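You operate a simulated robot arm through the tools that you are given. There is no shell and no other tool.

You are at the controls of a simulated robot arm. One attempt, no reset.

TASK
Switch the extractor off, bin the teal filter frame, shake 2 times.
Fine: off first; green filter drawer to used bin; shut the drawer, wind the handwheel shut; other frames and controls stay. Where these are worked on the way, their far stop is far enough and under half their travel is too little: green filter drawer.

It is judged by the outcome, as a careful person would: the job done as asked, and still so three seconds after it is handed in. It fails if anything else is knocked over, pushed out of place, dropped, spilled or broken.

THE ROBOT
A 7-joint arm with a two-finger parallel gripper, fixed in place. Base frame: the origin is on the floor under the middle of its stand, x ahead of it, y to its left, z up. Units: mm, degrees, N and s.
It reaches about 1479 mm from its shoulder. Its first joint turns from -166.0 to 166.0 degrees. Payload 4.4 kg.
The TCP is the grasp point between the finger pads, 23 mm short of the fingertips. In the tool frame z runs along the fingers and y along their closing line. Largest opening 94 mm; finger width 38, thickness 10; the body of the gripper, 54 by 96 mm, starts 39 mm behind the TCP.
Orientation is told as [roll, pitch, yaw] about the base's x, y, z axes, in that order, counted from this pose: with the fingers straight down and closing along the base's y, the tool's x points along the base's -x, its y along +y and its z along -z.

THE INTERFACE
- The arm moves only by the tool drive_tool. Its argument "moves" is a list of rows, each a list of 7 numbers: the opening, from 0 (shut) to 1 (fully open), then the shift along the base's x, y, z in mm, then the turn, a rotation vector about the base's x, y, z in degrees. In form: [[hand, x, y, z, rx, ry, rz], ...]. A call has 1 to 20 rows; each row is the pose to reach, as a shift and turn from the pose commanded when the call began. Each row takes 0.2 s and may step no farther than 50 mm and 8.6 degrees from the row before; otherwise, or with a gripper value out of range, the whole call is refused. Where a pose cannot be reached the arm comes as near as it can. A force on the tool above 90 N (or 10 N above the force at the start of the call, whichever is more), or a blocked arm, ends the call early, and 0.2 s more pass. The fingers move at their own pace (about 72 mm/s each) and stop on an object; they squeeze with about 44 N. The grip force told is the motor's: it shows also when the fingers shut on nothing. Time passes only in rows, and 0.2 s behind the last, so rows that repeat a pose let the fingers close. It gives the time, the measured TCP pose, the force on the tool (base axes), the opening and the grip force at its end, in the units of the frame above (readings bear some noise), with the torque about the TCP (base axes, N m) and any sound that the robot's microphone picked up, and new pictures: "show" is both (left out), scene, wrist or none.
- Cameras (640 x 400 px; columns grow to the right, rows downward): "scene" is fixed at [51, -500.2, 1458.1]; the picture's right is [0.84, -0.54, 0.00], its down [-0.20, -0.32, -0.93] and it looks along [0.50, 0.78, -0.38] (base axes); focal length 310 px, centre (320, 200). "wrist" rides on the gripper at [87, 16, -74] in the tool frame; the picture's right is [-0.18, 0.98, 0.00], its down [-0.58, -0.11, -0.81] and it looks along [-0.79, -0.15, 0.59] (tool axes); focal length 243 px, centre (320, 200). There is no depth. A picture from a camera that has moved, and an enlarged one, comes with that camera's place and axes in the base frame and with its lens.
- close_up(camera, box): a new picture of the part [left, top, right, bottom] of that camera's present view, enlarged. No time passes.
- close_job(): hands the job in; it is judged then, once.

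Nothing tells you positions but the pictures and the camera data. Unless the task says otherwise, let go and move clear before handing in.

The tools are called after ">>>" by a JSON object that holds its "fn" and its "kwargs". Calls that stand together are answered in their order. drive_tool: Moves the arm, as the interface text tells. Its arguments: {"type":"object","properties":{"moves":{"type":"array","items":{"type":"array","items":{"type":"number"}}},"show":{"type":"string","enum":["both","scene","wrist","none"]}},"required":["moves"]} The other tools are called the same way: close_up (camera, box) takes an enlarged picture of a part of a camera's view; close_job () hands the job in.

At the start:

```text
t: 0.0
tool_pos: [706.9, 263.8, 1301.6]
ee_rot: [0.1, 0.1, -0.1]
force: [-0.2, 0.2, -0.3]
wrist_torque: [-0.01, 0.05, -0.01]
opening: 93.9
gripper_force: 0.1
```

scene: 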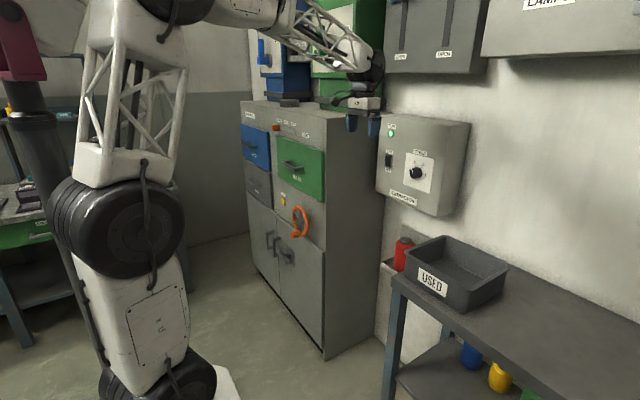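
wrist: 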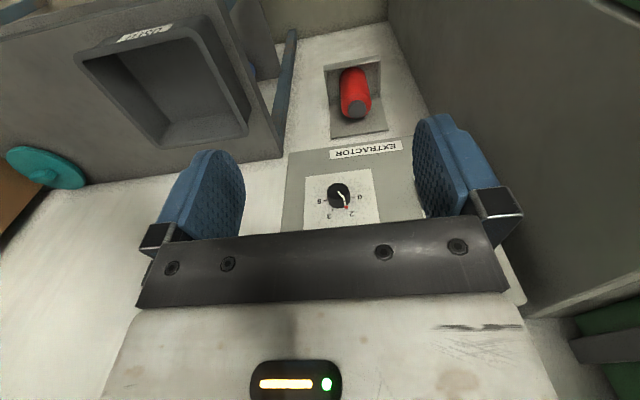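

I see a cabinet with blue and green drawers, an orange handwheel, an EXTRACTOR panel on the wall with a switch and a knob, and a USED bin on the bench to the right. I'll take enlarged views first to see the details.

>>> {"fn": "close_up", "kwargs": {"camera": "scene", "box": [230, 90, 390, 190]}}

>>> {"fn": "close_up", "kwargs": {"camera": "scene", "box": [230, 180, 390, 280]}}

>>> {"fn": "close_up", "kwargs": {"camera": "scene", "box": [360, 110, 480, 220]}}

>>> {"fn": "close_up", "kwargs": {"camera": "scene", "box": [360, 200, 560, 340]}}

>>> {"fn": "close_up", "kwargs": {"camera": "scene", "box": [240, 0, 400, 100]}}

>>> {"fn": "close_up", "kwargs": {"camera": "wrist", "box": [260, 120, 460, 240]}}

```text
4.00 times, centred on (310, 140) of scene
camera zoom: at [51.0, -500.2, 1458.1], right [0.84, -0.54, 0.0], down [-0.2, -0.32, -0.93], along [0.5, 0.78, -0.38], focal length 1239 px, centre (360, 440)
```

zoom: 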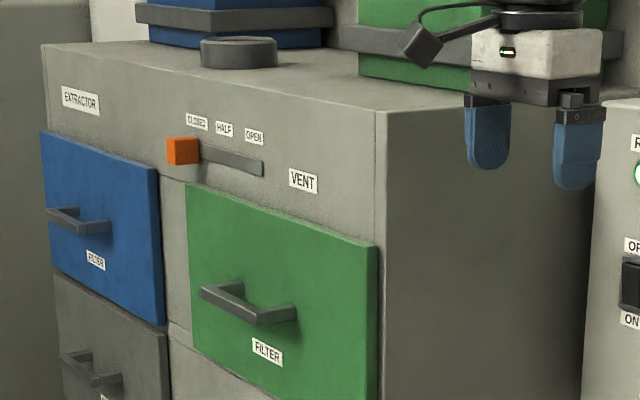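

```text
4.00 times, centred on (310, 230) of scene
camera zoom: at [51.0, -500.2, 1458.1], right [0.84, -0.54, 0.0], down [-0.2, -0.32, -0.93], along [0.5, 0.78, -0.38], focal length 1239 px, centre (360, 80)
```

zoom: 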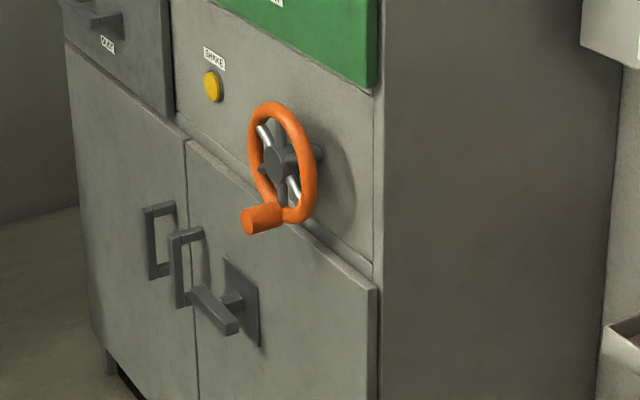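

```text
3.64 times, centred on (420, 165) of scene
camera zoom: at [51.0, -500.2, 1458.1], right [0.84, -0.54, 0.0], down [-0.2, -0.32, -0.93], along [0.5, 0.78, -0.38], focal length 1126 px, centre (-44, 327)
```

zoom: 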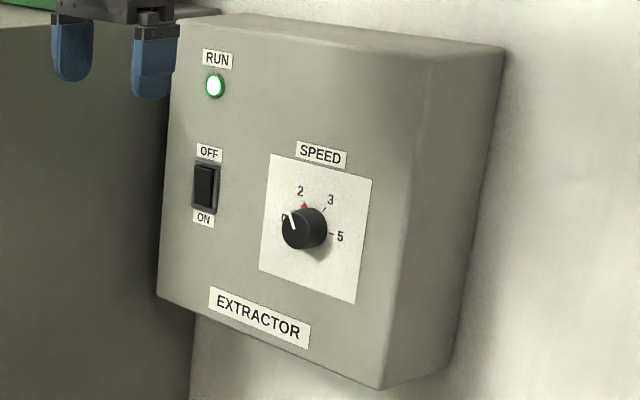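

```text
2.86 times, centred on (460, 270) of scene
camera zoom: at [51.0, -500.2, 1458.1], right [0.84, -0.54, 0.0], down [-0.2, -0.32, -0.93], along [0.5, 0.78, -0.38], focal length 885 px, centre (-80, 0)
```

zoom: 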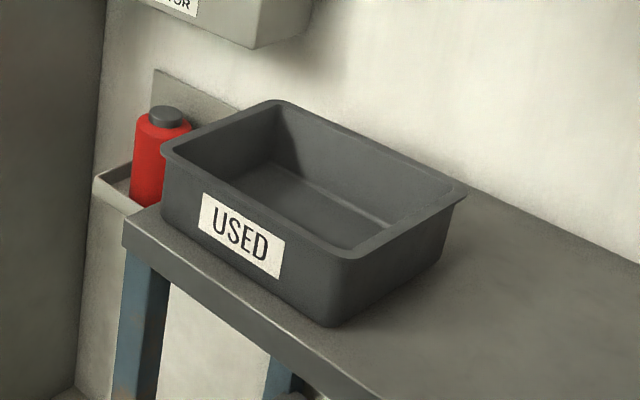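

```text
4.00 times, centred on (320, 50) of scene
camera zoom: at [51.0, -500.2, 1458.1], right [0.84, -0.54, 0.0], down [-0.2, -0.32, -0.93], along [0.5, 0.78, -0.38], focal length 1239 px, centre (320, 800)
```

zoom: 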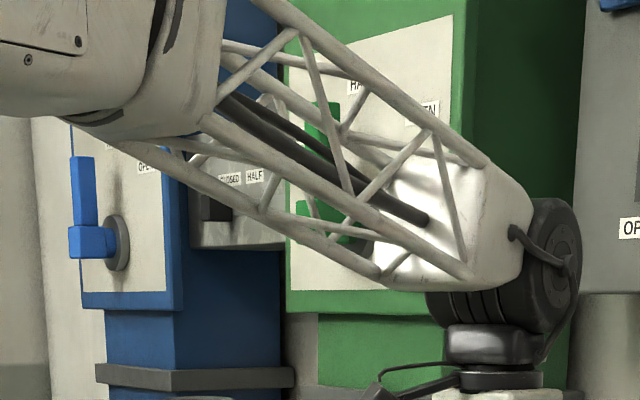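

```text
3.20 times, centred on (360, 180) of wrist
camera zoom: at [619.2, 282.5, 1374.5], right [0.18, 0.98, 0.0], down [0.58, -0.11, 0.81], along [0.79, -0.15, -0.59], focal length 776 px, centre (192, 264)
```

zoom: 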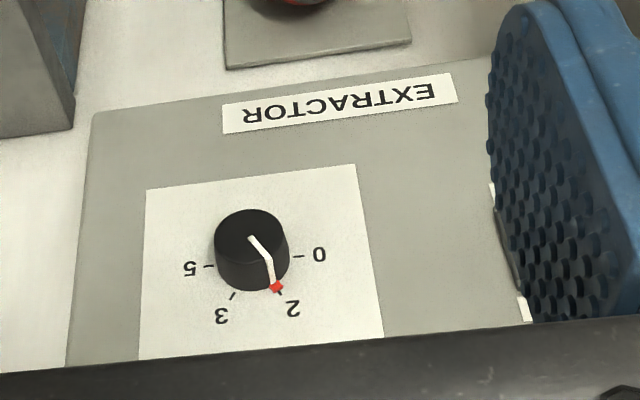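

The panel faces -x, with its knob at about (962, 251, 1110) and the OFF/ON rocker to its left at about y=414. I'll back off and pitch the wrist up so its camera looks straight ahead, to survey the cabinet.

>>> {"fn": "drive_tool", "kwargs": {"moves": [[1, -30, 0, 0, 0, -7.5, 0], [1, -60, 0, 0, 0, -15, 0], [1, -90, 0, 0, 0, -22.5, 0], [1, -120, 0, 0, 0, -30, 0], [1, -150, 0, 0, 0, -37.5, 0], [1, -180, 0, 0, 0, -45, 0], [1, -180, 0, 0, 0, -45, 0]]}}

```text
t: 1.6
tool_pos: [525.8, 265.0, 1300.7]
ee_rot: [0.2, -45.1, -0.1]
force: [0.0, 0.3, -0.1]
wrist_torque: [-0.01, 0.01, 0.01]
opening: 94.2
gripper_force: 0.0
camera wrist: at [412.2, 281.5, 1292.4], right [0.13, 0.98, 0.13], down [-0.16, -0.11, 0.98], along [0.98, -0.15, 0.14], focal length 243 px, centre (320, 200)
```

scene: 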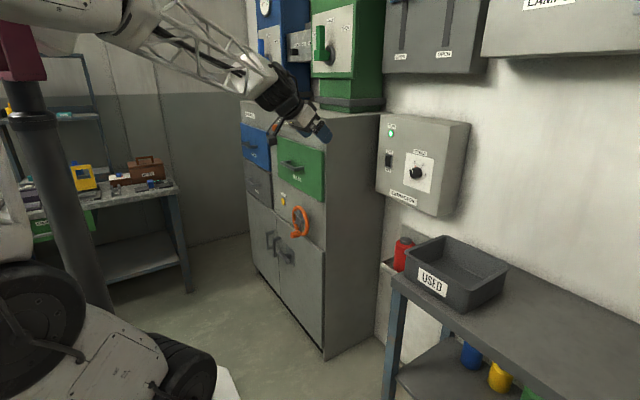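
wrist: 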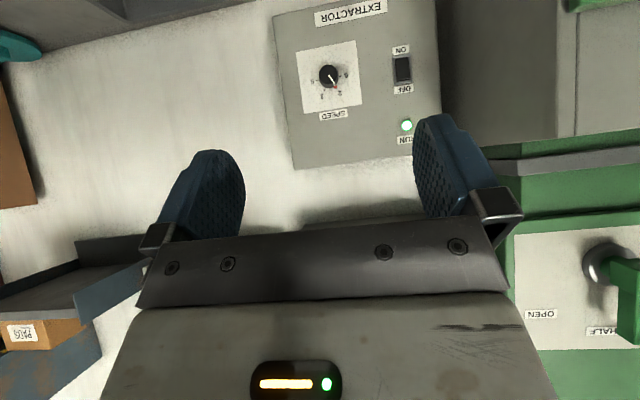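

The rocker is at about (970, 404, 1118), with OFF at its top end. The cabinet's right side is near y≈490 and its front near x≈700. I'll close the fingers and approach the rocker, yawed a little so the wrist stays away from the cabinet.

>>> {"fn": "drive_tool", "kwargs": {"moves": [[0, 36, 5, -8, 0, 0, 3], [0, 72, 15, -20, 0, 0, 6], [0, 108, 30, -40, 0, 0, 9], [0, 144, 45, -65, 0, 0, 12], [0, 180, 60, -90, 0, 0, 15], [0, 216, 75, -115, 0, 0, 18], [0, 252, 95, -135, 0, 0, 20], [0, 288, 112, -150, 0, 0, 20], [0, 324, 125, -162, 0, 0, 20], [0, 344, 135, -165, 0, 0, 20], [0, 344, 135, -165, 0, 0, 20]]}}

```text
t: 4.0
tool_pos: [867.6, 399.1, 1136.5]
ee_rot: [-0.1, -44.9, 20.0]
force: [0.4, -0.1, -1.1]
wrist_torque: [0.0, -0.03, 0.03]
opening: 0.2
gripper_force: 42.8
camera wrist: at [756.2, 376.3, 1127.7], right [-0.21, 0.97, 0.13], down [-0.11, -0.16, 0.98], along [0.97, 0.2, 0.14], focal length 243 px, centre (320, 200)
```

scene: 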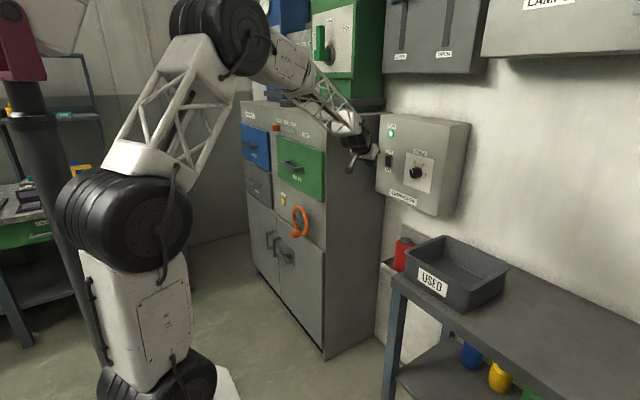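
wrist: 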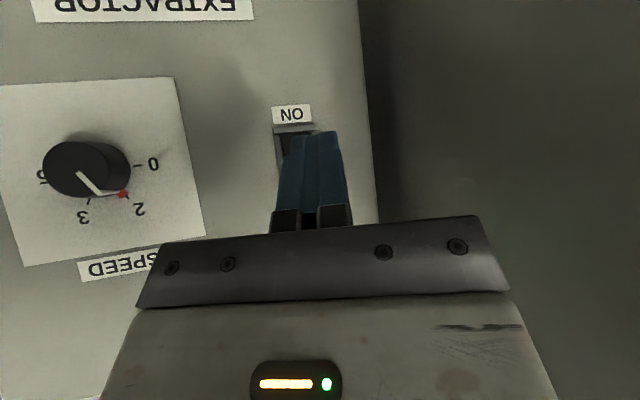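

The ON label sits below the rocker at z≈1081, and my closed fingertips line up with its upper half. I'll move forward slowly.

>>> {"fn": "drive_tool", "kwargs": {"moves": [[0, 20, 2, 0, 0, 0, 0], [0, 40, 2, 0, 0, 0, 0], [0, 55, 2, 0, 0, 0, 0], [0, 60, 2, 0, 0, 0, 0], [0, 64, 2, 0, 0, 0, 0]]}}

>>> {"fn": "close_up", "kwargs": {"camera": "scene", "box": [340, 110, 460, 210]}}

```text
t: 5.2
tool_pos: [935.1, 402.9, 1135.1]
ee_rot: [0.1, -45.0, 20.0]
force: [0.9, 1.0, 1.1]
wrist_torque: [0.01, -0.03, 0.01]
opening: 0.0
gripper_force: 41.9
camera wrist: at [821.3, 379.7, 1126.3], right [-0.21, 0.97, 0.13], down [-0.11, -0.16, 0.98], along [0.97, 0.2, 0.14], focal length 243 px, centre (320, 200)
```

scene: 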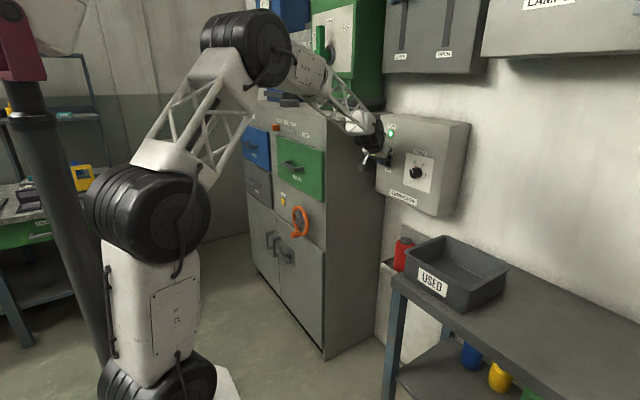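
wrist: 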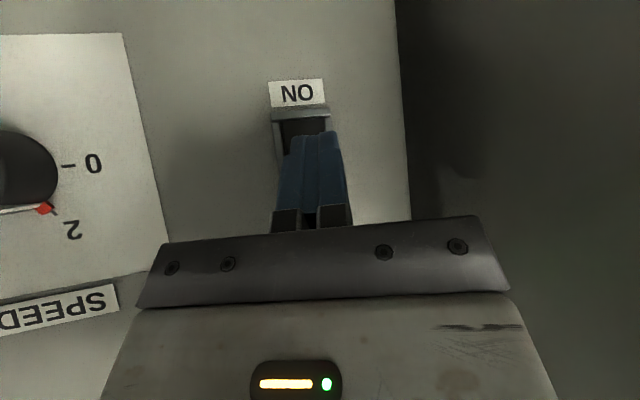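

```text
4.00 times, centred on (400, 160) of scene
camera zoom: at [51.0, -500.2, 1458.1], right [0.84, -0.54, 0.0], down [-0.2, -0.32, -0.93], along [0.5, 0.78, -0.38], focal length 1239 px, centre (0, 360)
```

zoom: 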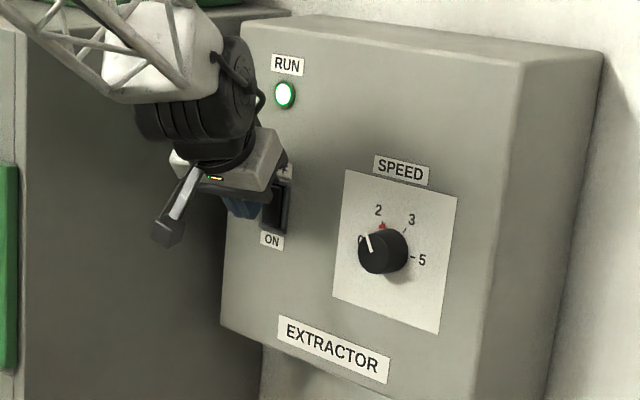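

The tips are about at the rocker face. I'll push in small steps.

>>> {"fn": "drive_tool", "kwargs": {"moves": [[0, 0, -3, 0, 0, 0, 0], [0, 4, -3, 0, 0, 0, 0], [0, 8, -3, 0, 0, 0, 0], [0, 12, -3, 0, 0, 0, 0]]}}

>>> {"fn": "close_up", "kwargs": {"camera": "scene", "box": [340, 110, 460, 210]}}

```text
t: 6.3
tool_pos: [943.6, 400.4, 1137.3]
ee_rot: [0.1, -44.8, 20.0]
force: [-47.5, -13.4, 6.3]
wrist_torque: [-0.03, -0.02, -0.34]
opening: 0.0
gripper_force: 42.5
stopped in row 4: the force on the tool passed its limit at 95 N (the readings are from after the stop); the commanded pose is now the measured one
camera wrist: at [830.5, 376.9, 1128.0], right [-0.21, 0.97, 0.13], down [-0.11, -0.16, 0.98], along [0.97, 0.2, 0.14], focal length 243 px, centre (320, 200)
```

scene: 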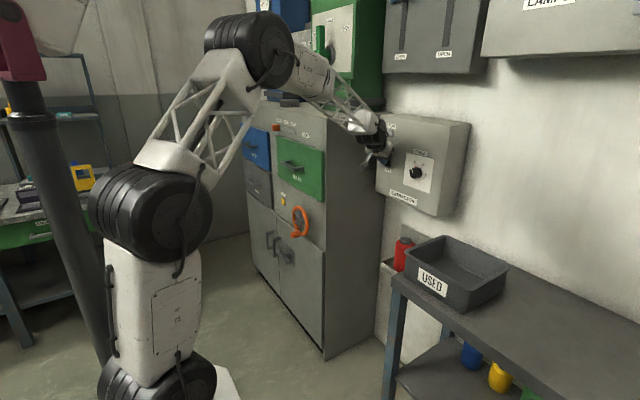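
wrist: 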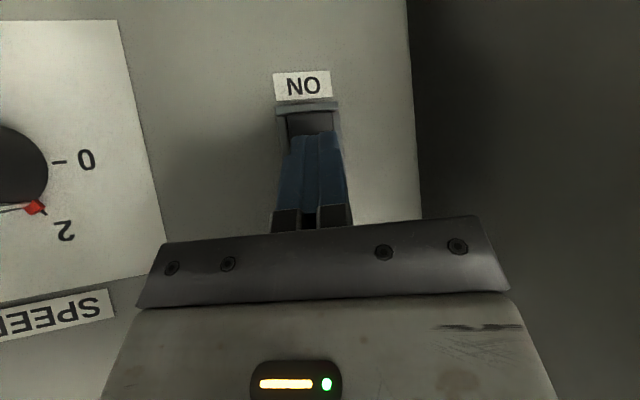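

```text
4.00 times, centred on (400, 160) of scene
camera zoom: at [51.0, -500.2, 1458.1], right [0.84, -0.54, 0.0], down [-0.2, -0.32, -0.93], along [0.5, 0.78, -0.38], focal length 1239 px, centre (0, 360)
```

zoom: 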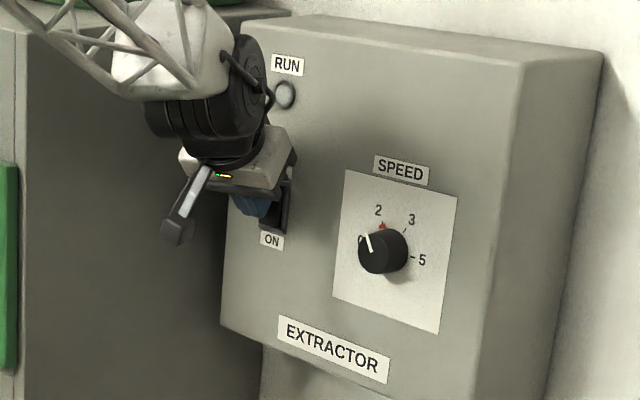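

The RUN lamp went out, so the extractor is off, and the speed knob hasn't moved. I'll retreat straight back and then turn to look at the cabinet front.

>>> {"fn": "drive_tool", "kwargs": {"moves": [[0, -15, 0, 0, 0, 0, 0], [0, -50, -5, 0, 0, 0, 0], [0, -95, -15, 5, 0, 0, 0], [0, -140, -30, 10, 0, 0, 0], [0, -185, -45, 15, 0, 0, 2], [0, -230, -55, 20, 0, 0, 5], [0, -275, -55, 20, 0, 0, 8], [0, -320, -55, 20, 0, 0, 12], [0, -365, -55, 20, 0, 0, 16], [0, -410, -45, 20, 0, 0, 20], [0, -455, -30, 20, 0, 0, 24], [0, -500, -15, 20, 0, 0, 28], [0, -510, 0, 20, 0, 0, 30], [0, -510, 0, 20, 0, 0, 30]]}}

>>> {"fn": "close_up", "kwargs": {"camera": "scene", "box": [360, 110, 480, 220]}}

```text
t: 9.3
tool_pos: [435.5, 401.2, 1154.2]
ee_rot: [0.0, -44.9, 50.0]
force: [-0.5, -0.2, 0.7]
wrist_torque: [0.0, -0.01, -0.02]
opening: 0.0
gripper_force: 42.5
camera wrist: at [350.1, 324.9, 1145.9], right [-0.67, 0.73, 0.13], down [-0.02, -0.19, 0.98], along [0.74, 0.66, 0.14], focal length 243 px, centre (320, 200)
```

scene: 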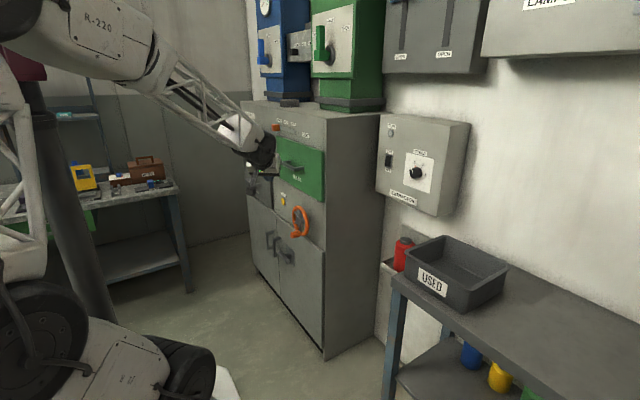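
wrist: 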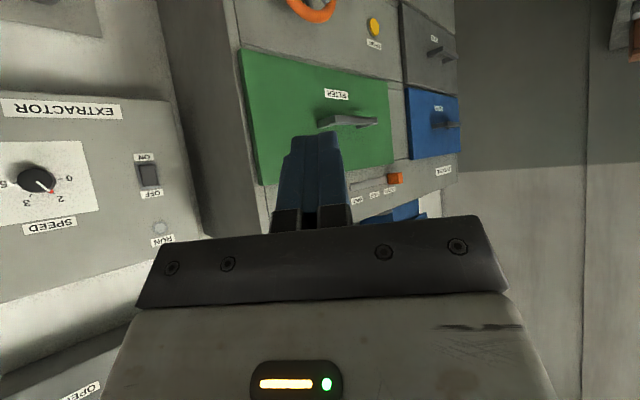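

```text
3.64 times, centred on (420, 165) of scene
camera zoom: at [51.0, -500.2, 1458.1], right [0.84, -0.54, 0.0], down [-0.2, -0.32, -0.93], along [0.5, 0.78, -0.38], focal length 1126 px, centre (-44, 327)
```

zoom: 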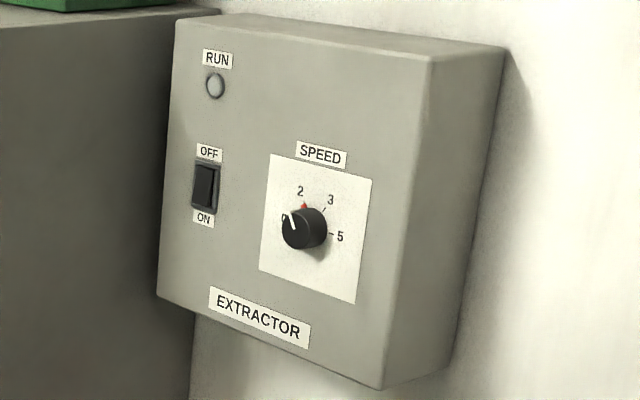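

The extractor stays off. I'll take enlarged views of the drawer, wheel and button from here so I can triangulate them.

>>> {"fn": "close_up", "kwargs": {"camera": "wrist", "box": [220, 0, 480, 160]}}

>>> {"fn": "close_up", "kwargs": {"camera": "scene", "box": [265, 180, 335, 250]}}

```text
2.46 times, centred on (350, 80) of wrist
camera zoom: at [350.1, 324.9, 1145.9], right [-0.67, 0.73, 0.13], down [-0.02, -0.19, 0.98], along [0.74, 0.66, 0.14], focal length 597 px, centre (246, 495)
```

zoom: 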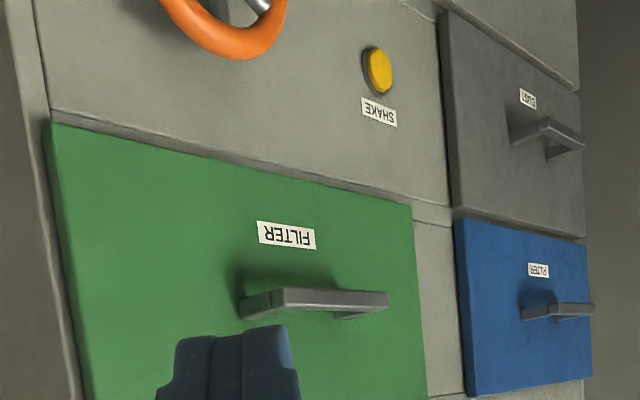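

```text
5.71 times, centred on (300, 215) of scene
camera zoom: at [51.0, -500.2, 1458.1], right [0.84, -0.54, 0.0], down [-0.2, -0.32, -0.93], along [0.5, 0.78, -0.38], focal length 1770 px, centre (434, 114)
```

zoom: 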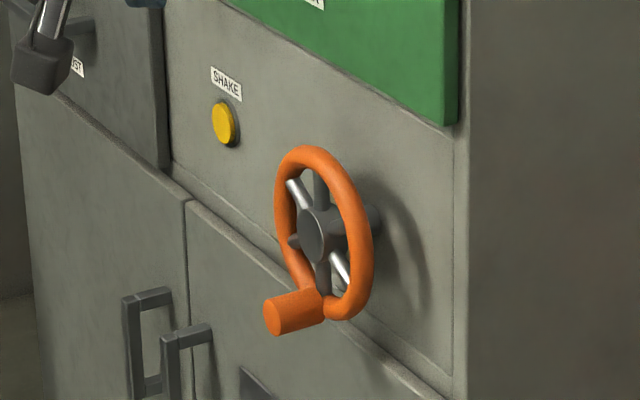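

The green drawer front looks to be at x≈739, y 539–981, z 939–1157. Its handle bar is at about x=680, y 677–819, z≈1060, with the handwheel and yellow SHAKE button below. I'll move in front of the handle with the fingers pointing down and closing along x.

>>> {"fn": "drive_tool", "kwargs": {"moves": [[0.55, 17.2, 38.5, 4, -5.43, -0.29, 3.3], [0.55, 34.3, 77.1, 8, -10.87, -0.58, 6.6], [0.55, 51.5, 115.6, 12, -16.3, -0.87, 9.9], [0.55, 68.7, 154.1, 16, -21.73, -1.16, 13.2], [0.55, 85.8, 192.7, 20, -27.17, -1.44, 16.5], [0.55, 103, 231.2, 24, -32.6, -1.73, 19.8], [0.55, 120.2, 269.7, 28, -38.03, -2.02, 23.1], [0.55, 137.3, 308.3, 32, -43.47, -2.31, 26.4], [0.55, 154.5, 346.8, 36, -48.9, -2.6, 29.7], [0.55, 154.5, 346.8, 36, -48.9, -2.6, 29.7]]}}

```text
t: 11.5
tool_pos: [592.6, 746.4, 1192.9]
ee_rot: [-19.9, 0.2, 89.9]
force: [0.1, -0.2, -0.2]
wrist_torque: [0.01, 0.05, -0.03]
opening: 51.8
gripper_force: 0.0
camera wrist: at [551.2, 662.1, 1257.6], right [-0.92, 0.18, -0.34], down [-0.17, 0.58, 0.79], along [0.34, 0.79, -0.51], focal length 243 px, centre (320, 200)
```

scene: 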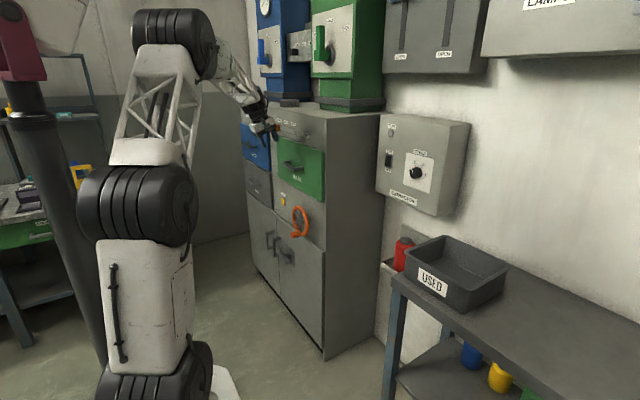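
wrist: 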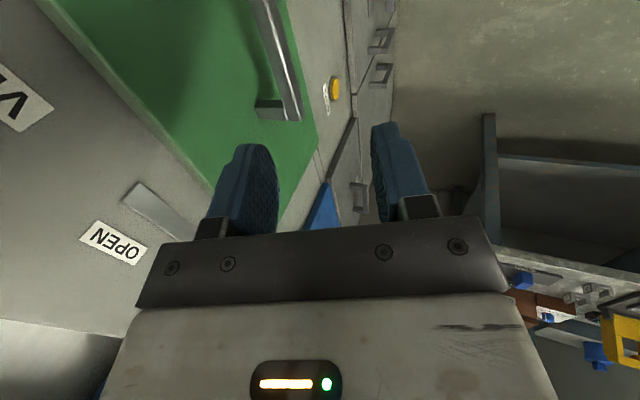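

The handle bar shows up in the wrist view where I expected it. I'll zoom in to measure it before gripping.

>>> {"fn": "close_up", "kwargs": {"camera": "wrist", "box": [160, 0, 420, 160]}}

>>> {"fn": "close_up", "kwargs": {"camera": "scene", "box": [230, 80, 350, 180]}}

```text
2.46 times, centred on (290, 80) of wrist
camera zoom: at [551.2, 662.1, 1257.6], right [-0.92, 0.18, -0.34], down [-0.17, 0.58, 0.79], along [0.34, 0.79, -0.51], focal length 597 px, centre (394, 495)
```

zoom: 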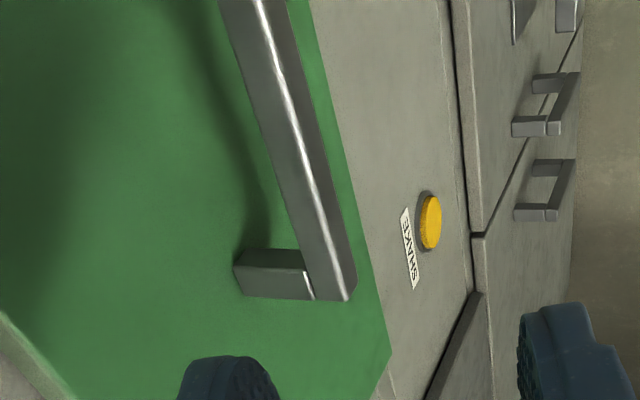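

```text
4.00 times, centred on (290, 130) of scene
camera zoom: at [51.0, -500.2, 1458.1], right [0.84, -0.54, 0.0], down [-0.2, -0.32, -0.93], along [0.5, 0.78, -0.38], focal length 1239 px, centre (440, 480)
```

zoom: 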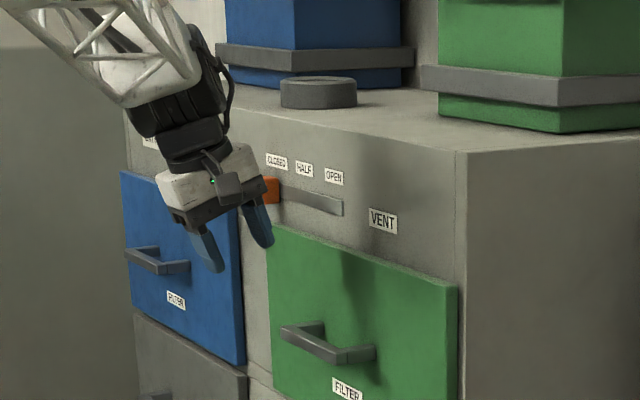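

The bar is about 18 mm thick, centred near (684, 748, 1059). I'll come down over it along the tool axis, leaving a gap to the drawer face.

>>> {"fn": "drive_tool", "kwargs": {"moves": [[0.55, 32, 1, -28, 0, 0, 0], [0.55, 63, 1.5, -56, 0, 0, 0], [0.55, 73, 1.5, -84, 0, 0, 0], [0.55, 82, 1.5, -108, 0, 0, 0], [0.55, 82, 1.5, -108, 0, 0, 0]]}}

>>> {"fn": "close_up", "kwargs": {"camera": "wrist", "box": [160, 0, 480, 200]}}

>>> {"fn": "close_up", "kwargs": {"camera": "scene", "box": [230, 100, 350, 200]}}

```text
t: 12.7
tool_pos: [671.9, 749.5, 1082.3]
ee_rot: [-20.0, 0.1, 89.9]
force: [0.1, -0.4, 0.2]
wrist_torque: [-0.02, -0.03, -0.03]
opening: 51.8
gripper_force: 0.0
camera wrist: at [630.2, 665.2, 1147.4], right [-0.92, 0.18, -0.34], down [-0.17, 0.58, 0.79], along [0.34, 0.79, -0.51], focal length 243 px, centre (320, 200)
```

scene: 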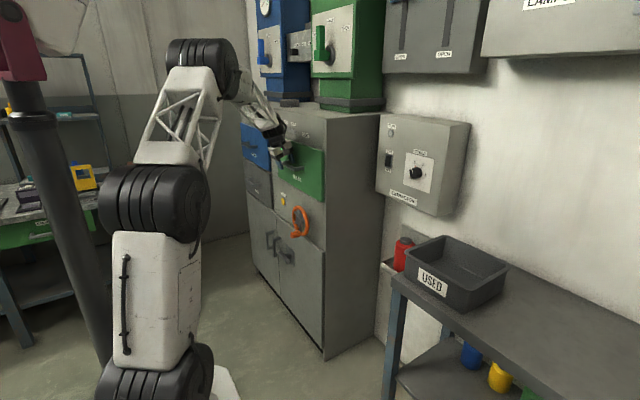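
wrist: 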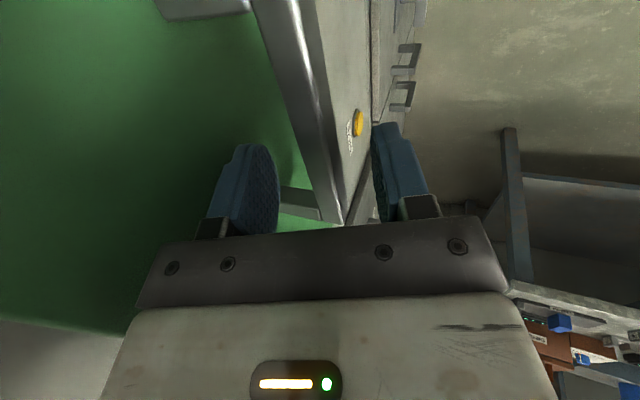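

```text
2.00 times, centred on (320, 100) of wrist
camera zoom: at [630.2, 665.2, 1147.4], right [-0.92, 0.18, -0.34], down [-0.17, 0.58, 0.79], along [0.34, 0.79, -0.51], focal length 485 px, centre (320, 400)
```

zoom: 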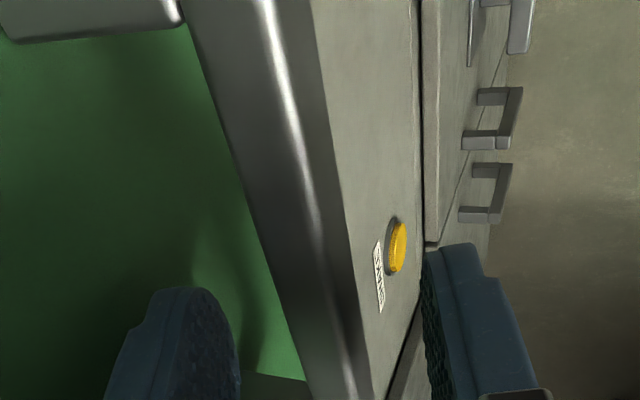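

```text
4.00 times, centred on (290, 150) of scene
camera zoom: at [51.0, -500.2, 1458.1], right [0.84, -0.54, 0.0], down [-0.2, -0.32, -0.93], along [0.5, 0.78, -0.38], focal length 1239 px, centre (440, 400)
```

zoom: 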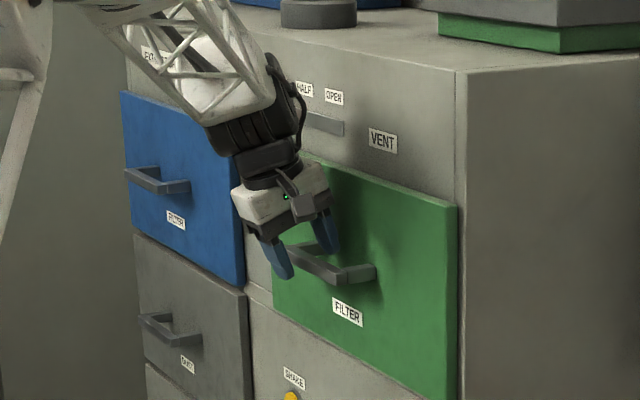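

The bar sits between the fingers. I'll lower the last 25 mm and close.

>>> {"fn": "drive_tool", "kwargs": {"moves": [[0.55, 4, 0, -12, 0, 0, 0], [0.55, 7, 0, -25, 0, 0, 0], [0.55, 7, 0, -25, 0, 0, 0], [0, 7, 0, -25, 0, 0, 0], [0, 7, 0, -25, 0, 0, 0], [0, 7, 0, -25, 0, 0, 0]]}}

>>> {"fn": "close_up", "kwargs": {"camera": "wrist", "box": [160, 0, 480, 240]}}

>>> {"fn": "close_up", "kwargs": {"camera": "scene", "box": [230, 100, 350, 200]}}

```text
t: 14.1
tool_pos: [679.0, 747.7, 1058.9]
ee_rot: [-20.0, 0.1, 89.9]
force: [5.6, 2.1, 0.4]
wrist_torque: [-0.07, 0.45, 0.24]
opening: 20.3
gripper_force: 44.5
camera wrist: at [637.2, 662.8, 1124.0], right [-0.92, 0.18, -0.34], down [-0.17, 0.58, 0.79], along [0.34, 0.79, -0.51], focal length 243 px, centre (320, 200)
```

scene: 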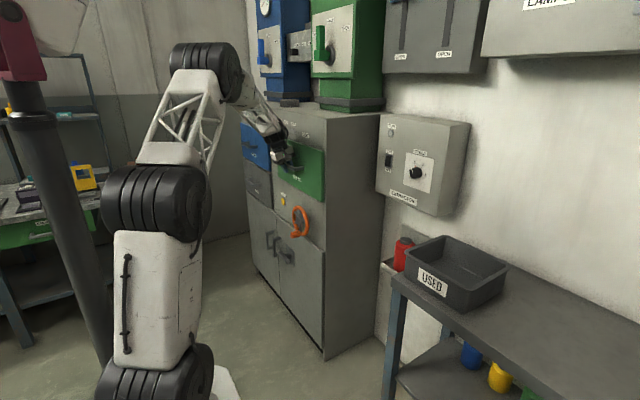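
wrist: 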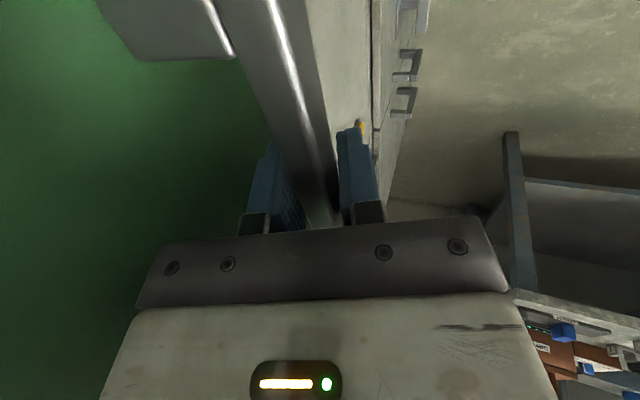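

```text
1.67 times, centred on (320, 120) of wrist
camera zoom: at [637.2, 662.8, 1124.0], right [-0.92, 0.18, -0.34], down [-0.17, 0.58, 0.79], along [0.34, 0.79, -0.51], focal length 404 px, centre (320, 333)
```

zoom: 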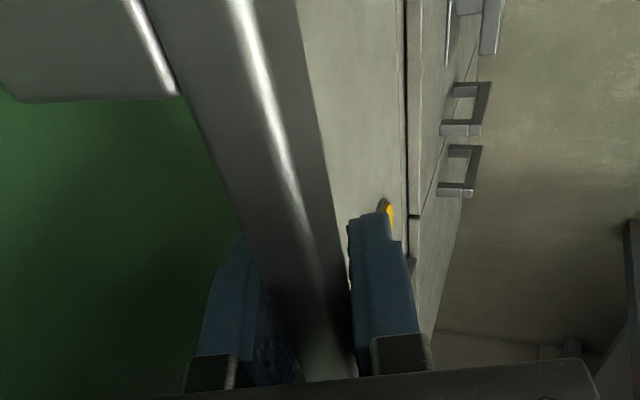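

```text
4.00 times, centred on (290, 150) of scene
camera zoom: at [51.0, -500.2, 1458.1], right [0.84, -0.54, 0.0], down [-0.2, -0.32, -0.93], along [0.5, 0.78, -0.38], focal length 1239 px, centre (440, 400)
```

zoom: 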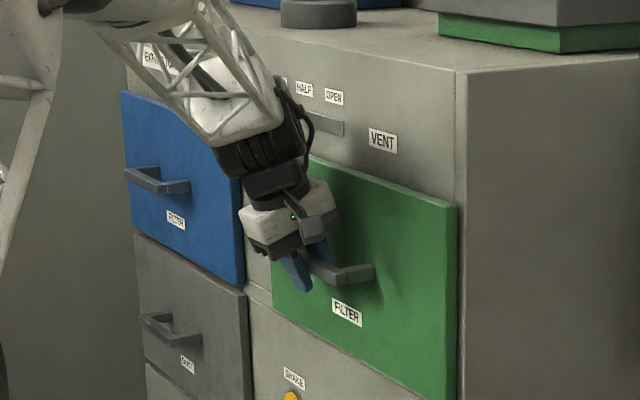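

I have the bar (opening 20 mm). I'll pull gently along -x to see whether the drawer moves freely.

>>> {"fn": "drive_tool", "kwargs": {"moves": [[0, -8, 0, 0, 0, 0, 0], [0, -16, 0, 0, 0, 0, 0], [0, -24, 0, 0, 0, 0, 0], [0, -32, 0, 0, 0, 0, 0]], "show": "scene"}}

>>> {"fn": "close_up", "kwargs": {"camera": "scene", "box": [230, 100, 350, 200]}}

```text
t: 15.1
tool_pos: [647.8, 746.8, 1061.2]
ee_rot: [-20.1, 0.0, 90.1]
force: [2.3, -6.0, 24.7]
wrist_torque: [-1.37, 0.41, 1.42]
opening: 20.0
gripper_force: 45.5
```

scene: 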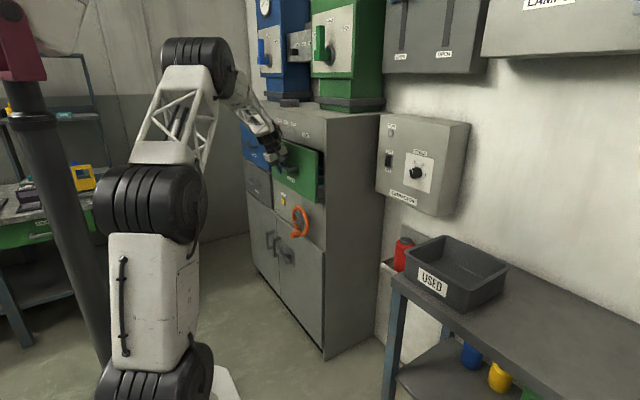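

```text
4.00 times, centred on (290, 150) of scene
camera zoom: at [51.0, -500.2, 1458.1], right [0.84, -0.54, 0.0], down [-0.2, -0.32, -0.93], along [0.5, 0.78, -0.38], focal length 1239 px, centre (440, 400)
```

zoom: 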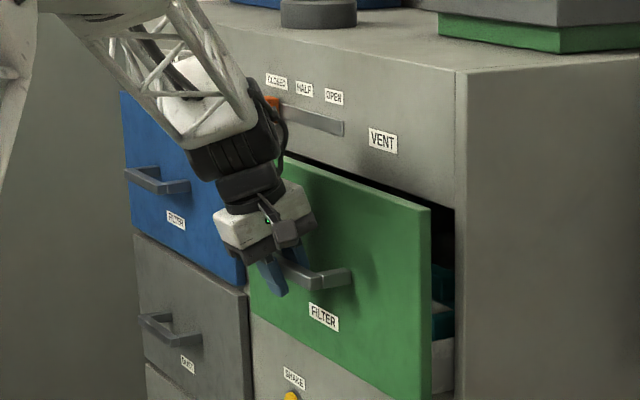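

The drawer opens freely, with teal showing inside. I'll keep pulling towards its far stop.

>>> {"fn": "drive_tool", "kwargs": {"moves": [[0, -20, 0, 1, 0, 0, 0], [0, -40, 0, 2, 0, 0, 0], [0, -60, 0, 2, 0, 0, 0], [0, -80, 0, 2, 0, 0, 0], [0, -100, 0, 2, 0, 0, 0], [0, -120, 0, 2, 0, 0, 0], [0, -140, 0, 2, 0, 0, 0], [0, -160, 0, 2, 0, 0, 0]]}}

```text
t: 16.9
tool_pos: [485.6, 748.5, 1060.7]
ee_rot: [-19.9, 0.2, 89.9]
force: [1.8, -23.6, -15.8]
wrist_torque: [-0.4, 0.47, -0.35]
opening: 20.2
gripper_force: 45.0
camera wrist: at [443.5, 663.6, 1124.2], right [-0.92, 0.18, -0.33], down [-0.17, 0.58, 0.79], along [0.34, 0.79, -0.51], focal length 243 px, centre (320, 200)
```

scene: 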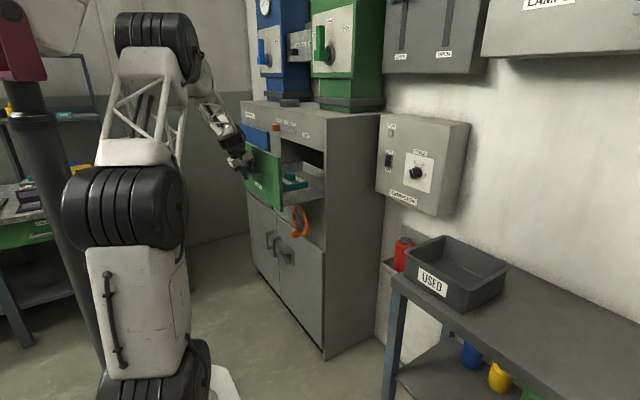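
wrist: 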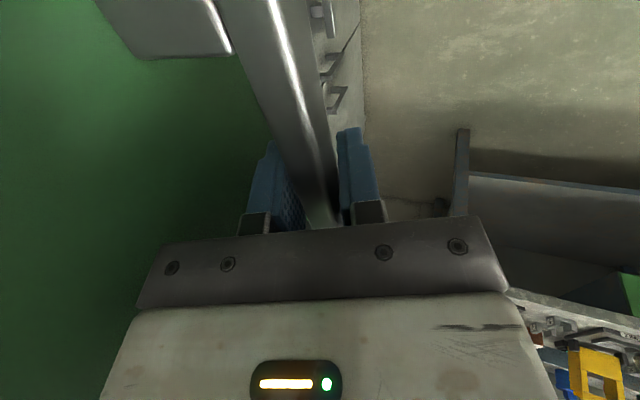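

>>> {"fn": "drive_tool", "kwargs": {"moves": [[0, -15, 0, 0, 0, 0, 0], [0, -30, 0, 0, 0, 0, 0], [0, -45, 0, 0, 0, 0, 0], [0, -60, 0, 0, 0, 0, 0], [0, -75, 0, 0, 0, 0, 0], [0, -90, 0, 0, 0, 0, 0], [0, -105, 0, 0, 0, 0, 0], [0, -120, 0, 0, 0, 0, 0]], "show": "scene"}}

>>> {"fn": "close_up", "kwargs": {"camera": "scene", "box": [230, 110, 350, 230]}}

```text
t: 18.3
tool_pos: [406.4, 748.2, 1066.3]
ee_rot: [-20.5, -0.1, 89.9]
force: [31.5, 3.3, -2.7]
wrist_torque: [-0.75, 0.39, 1.73]
opening: 20.2
gripper_force: 44.3
stopped in row 7: the force on the tool passed its limit at 104 N (the readings are from after the stop); the commanded pose is now the measured one
```

scene: 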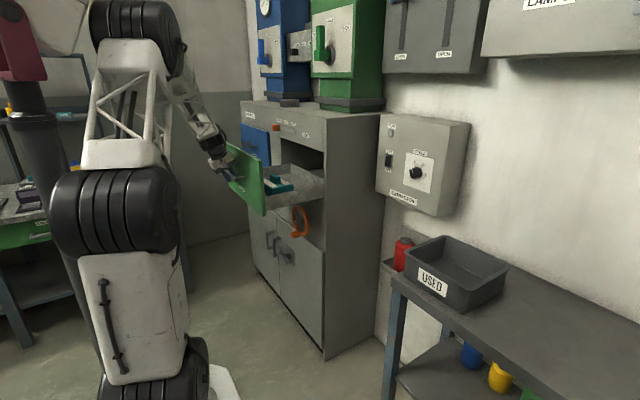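

```text
3.33 times, centred on (290, 170) of scene
camera zoom: at [51.0, -500.2, 1458.1], right [0.84, -0.54, 0.0], down [-0.2, -0.32, -0.93], along [0.5, 0.78, -0.38], focal length 1033 px, centre (420, 300)
```

zoom: 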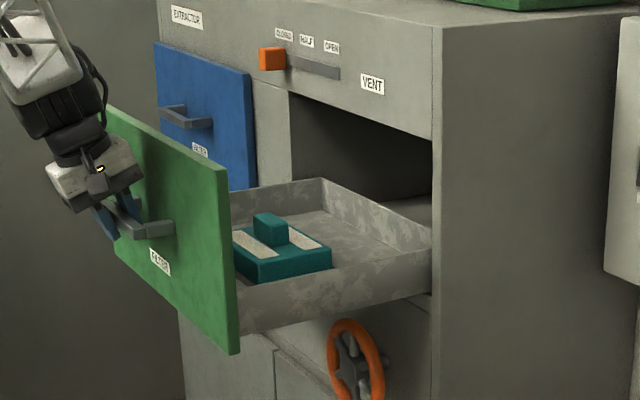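

The drawer hit its far stop at about 273 mm. Inside lies the teal frame with a raised grip block. I'll release the handle and back off upward.

>>> {"fn": "drive_tool", "kwargs": {"moves": [[0.55, 0, 0, 0, 0, 0, 0], [0.55, 0, 0, 0, 0, 0, 0], [0.55, 0, 0, 0, 0, 0, 0], [0.55, -7, 0, 20, 0, 0, 0], [0.55, -15, 0, 45, 0, 0, 0], [0.55, -28, 0, 80, 0, 0, 0], [0.55, -30, 0, 125, 0, 0, 0], [0.55, -30, 0, 170, 0, 0, 0], [0.55, -30, 0, 215, 0, 0, 0]]}}

>>> {"fn": "close_up", "kwargs": {"camera": "scene", "box": [230, 110, 350, 230]}}

```text
t: 20.3
tool_pos: [392.6, 736.8, 1282.2]
ee_rot: [-20.1, 0.2, 88.6]
force: [0.4, -0.6, -0.1]
wrist_torque: [0.0, 0.06, 0.01]
opening: 51.6
gripper_force: 0.0
camera wrist: at [349.0, 652.4, 1345.3], right [-0.92, 0.21, -0.34], down [-0.16, 0.59, 0.79], along [0.36, 0.78, -0.5], focal length 243 px, centre (320, 200)
```

scene: 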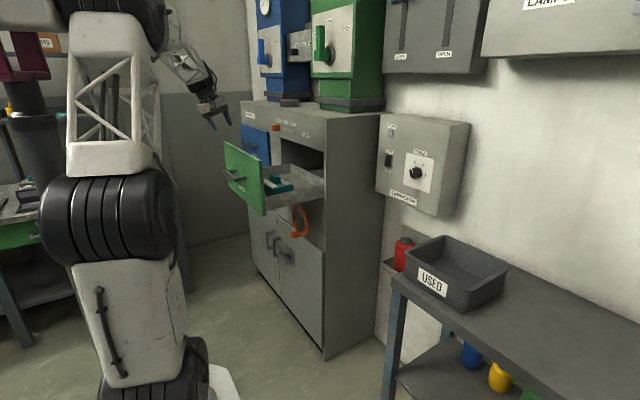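
wrist: 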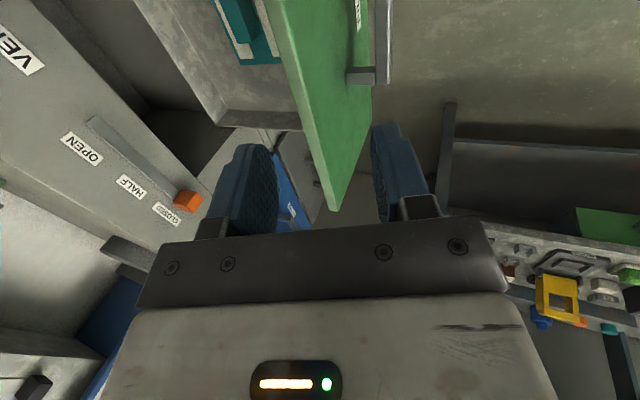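

```text
3.33 times, centred on (290, 170) of scene
camera zoom: at [51.0, -500.2, 1458.1], right [0.84, -0.54, 0.0], down [-0.2, -0.32, -0.93], along [0.5, 0.78, -0.38], focal length 1033 px, centre (420, 300)
```

zoom: 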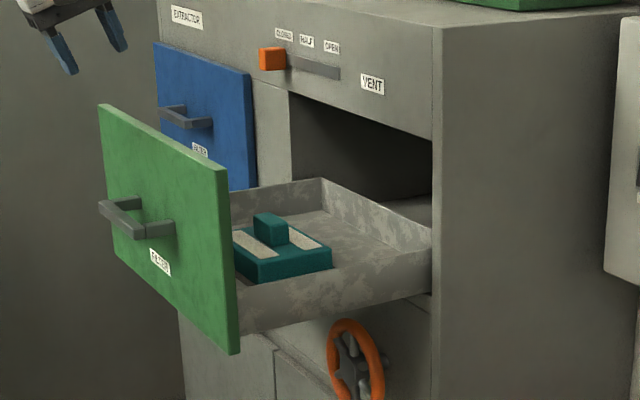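

The drawer stayed open and the other controls are untouched. I'll zoom in on the frame's shape from the scene camera.

>>> {"fn": "close_up", "kwargs": {"camera": "scene", "box": [255, 160, 335, 220]}}

>>> {"fn": "close_up", "kwargs": {"camera": "wrist", "box": [140, 0, 400, 160]}}

```text
6.67 times, centred on (295, 190) of scene
camera zoom: at [51.0, -500.2, 1458.1], right [0.84, -0.54, 0.0], down [-0.2, -0.32, -0.93], along [0.5, 0.78, -0.38], focal length 2065 px, centre (487, 267)
```

zoom: 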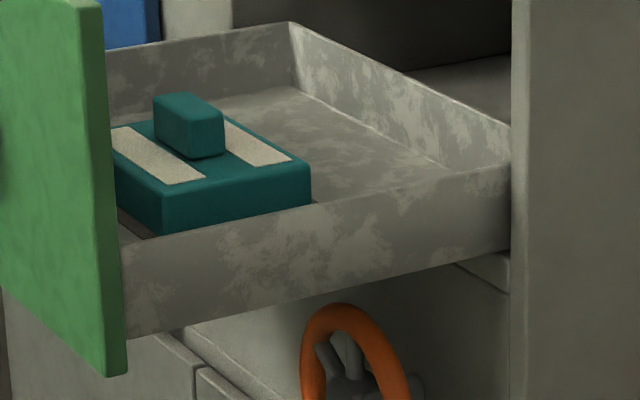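

```text
2.46 times, centred on (270, 80) of wrist
camera zoom: at [349.0, 652.4, 1345.3], right [-0.92, 0.21, -0.34], down [-0.16, 0.59, 0.79], along [0.36, 0.78, -0.5], focal length 597 px, centre (443, 495)
```

zoom: 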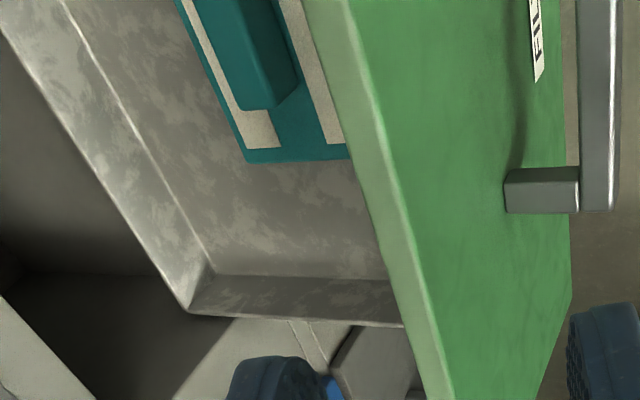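

The grip block runs along y, at about x 588–617, y 697–765, top z≈1030, on a frame whose top is at z≈1003. I'll move above it with the fingers straight down, closing along x.

>>> {"fn": "drive_tool", "kwargs": {"moves": [[0.75, 40, -4, -5, 0, 4, 0], [0.75, 80, -8, -15, 0, 8, 0], [0.75, 120, -12, -30, 0, 12, 0], [0.75, 160, -15, -40, 0, 16, 0], [0.75, 200, -17, -50, 0, 20, 0], [0.75, 226, -17, -60, 0, 20, 0], [0.75, 226, -17, -80, 0, 20, 0], [0.75, 226, -17, -80, 0, 20, 0]]}}

>>> {"fn": "close_up", "kwargs": {"camera": "scene", "box": [230, 110, 350, 230]}}

>>> {"fn": "close_up", "kwargs": {"camera": "wrist", "box": [160, 0, 480, 200]}}

```text
t: 22.1
tool_pos: [602.2, 732.4, 1198.8]
ee_rot: [-0.3, -0.1, 89.7]
force: [0.0, 0.4, -0.4]
wrist_torque: [0.0, 0.01, 0.0]
opening: 70.7
gripper_force: 0.1
camera wrist: at [584.6, 647.0, 1272.3], right [-0.98, 0.19, -0.01], down [0.11, 0.58, 0.81], along [0.15, 0.79, -0.59], focal length 243 px, centre (320, 200)
```

scene: 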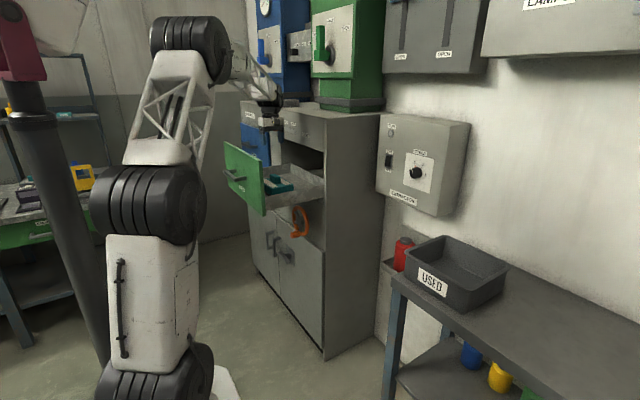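
wrist: 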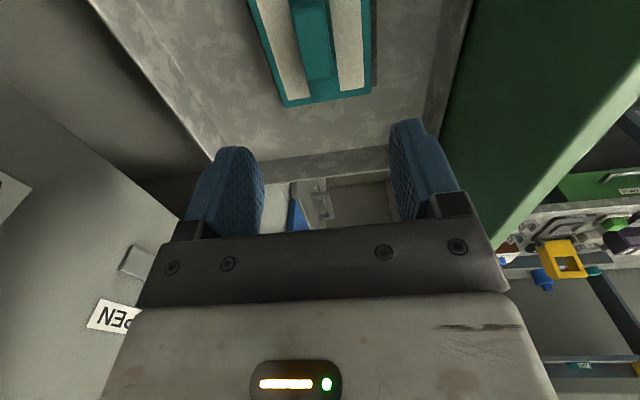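

```text
3.33 times, centred on (290, 170) of scene
camera zoom: at [51.0, -500.2, 1458.1], right [0.84, -0.54, 0.0], down [-0.2, -0.32, -0.93], along [0.5, 0.78, -0.38], focal length 1033 px, centre (420, 300)
```

zoom: 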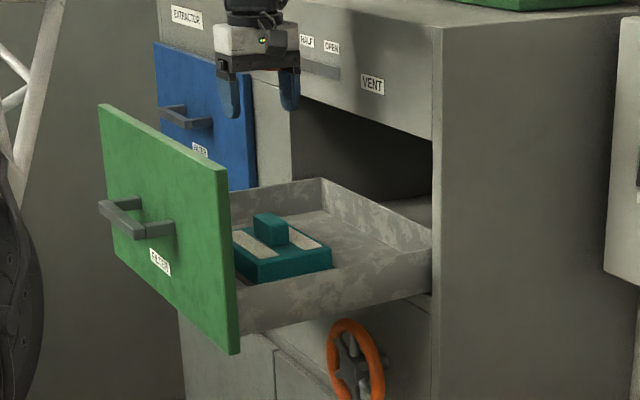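

```text
2.00 times, centred on (320, 100) of wrist
camera zoom: at [584.6, 647.0, 1272.3], right [-0.98, 0.19, -0.01], down [0.11, 0.58, 0.81], along [0.15, 0.79, -0.59], focal length 485 px, centre (320, 400)
```

zoom: 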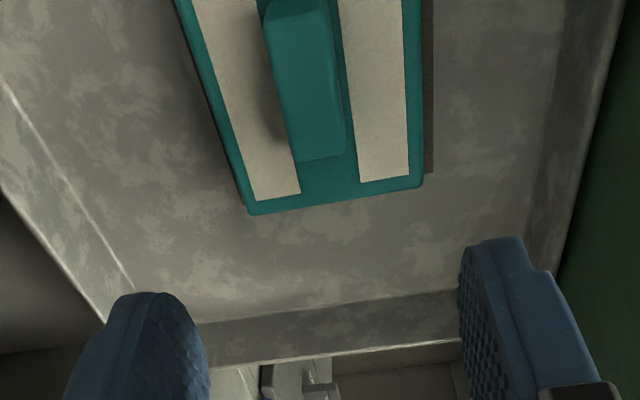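

Refined, the block is centred at about (606, 735) and 26 mm thick. I'll descend towards it.

>>> {"fn": "drive_tool", "kwargs": {"moves": [[0.75, 4, 3, -40, 0, 0, 0], [0.75, 4, 3, -80, 0, 0, 0], [0.75, 4, 3, -115, 0, 0, 0], [0.75, 4, 3, -140, 0, 0, 0], [0.75, 4, 3, -140, 0, 0, 0]]}}

>>> {"fn": "close_up", "kwargs": {"camera": "scene", "box": [250, 140, 340, 210]}}

>>> {"fn": "close_up", "kwargs": {"camera": "wrist", "box": [160, 0, 480, 240]}}

```text
t: 23.3
tool_pos: [603.5, 735.6, 1059.3]
ee_rot: [-0.2, -0.1, 89.8]
force: [-0.5, -0.5, -0.3]
wrist_torque: [-0.02, -0.03, -0.02]
opening: 70.4
gripper_force: 0.1
camera wrist: at [586.7, 649.4, 1132.4], right [-0.98, 0.19, 0.0], down [0.11, 0.58, 0.81], along [0.15, 0.79, -0.59], focal length 243 px, centre (320, 200)
```

scene: 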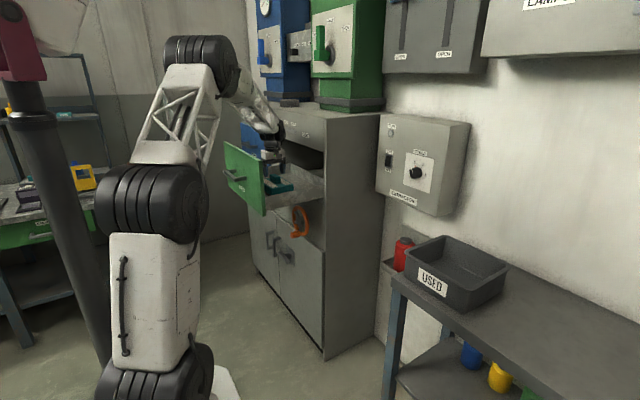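
wrist: 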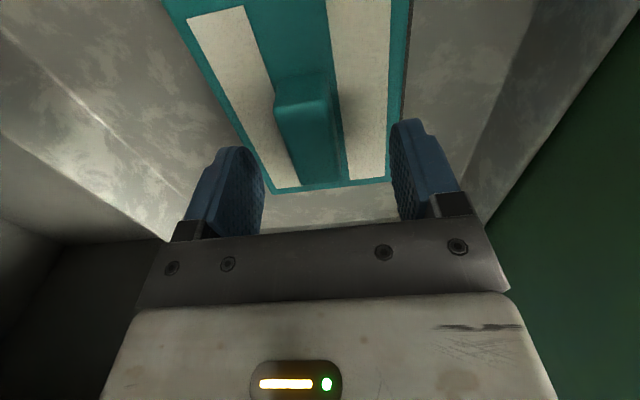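

```text
5.71 times, centred on (295, 175) of scene
camera zoom: at [51.0, -500.2, 1458.1], right [0.84, -0.54, 0.0], down [-0.2, -0.32, -0.93], along [0.5, 0.78, -0.38], focal length 1770 px, centre (463, 343)
```

zoom: 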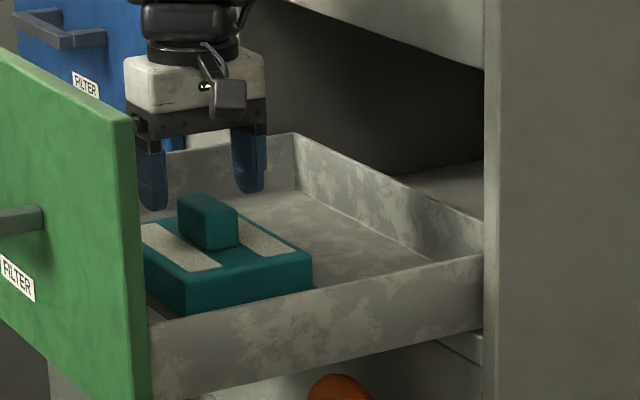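

```text
1.67 times, centred on (320, 120) of wrist
camera zoom: at [586.7, 649.4, 1132.4], right [-0.98, 0.19, 0.0], down [0.11, 0.58, 0.81], along [0.15, 0.79, -0.59], focal length 404 px, centre (320, 333)
```

zoom: 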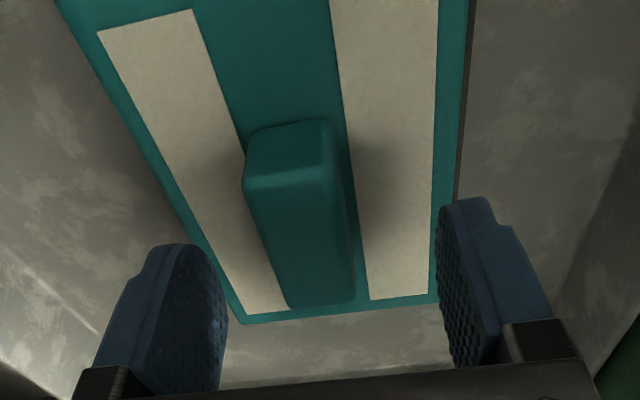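

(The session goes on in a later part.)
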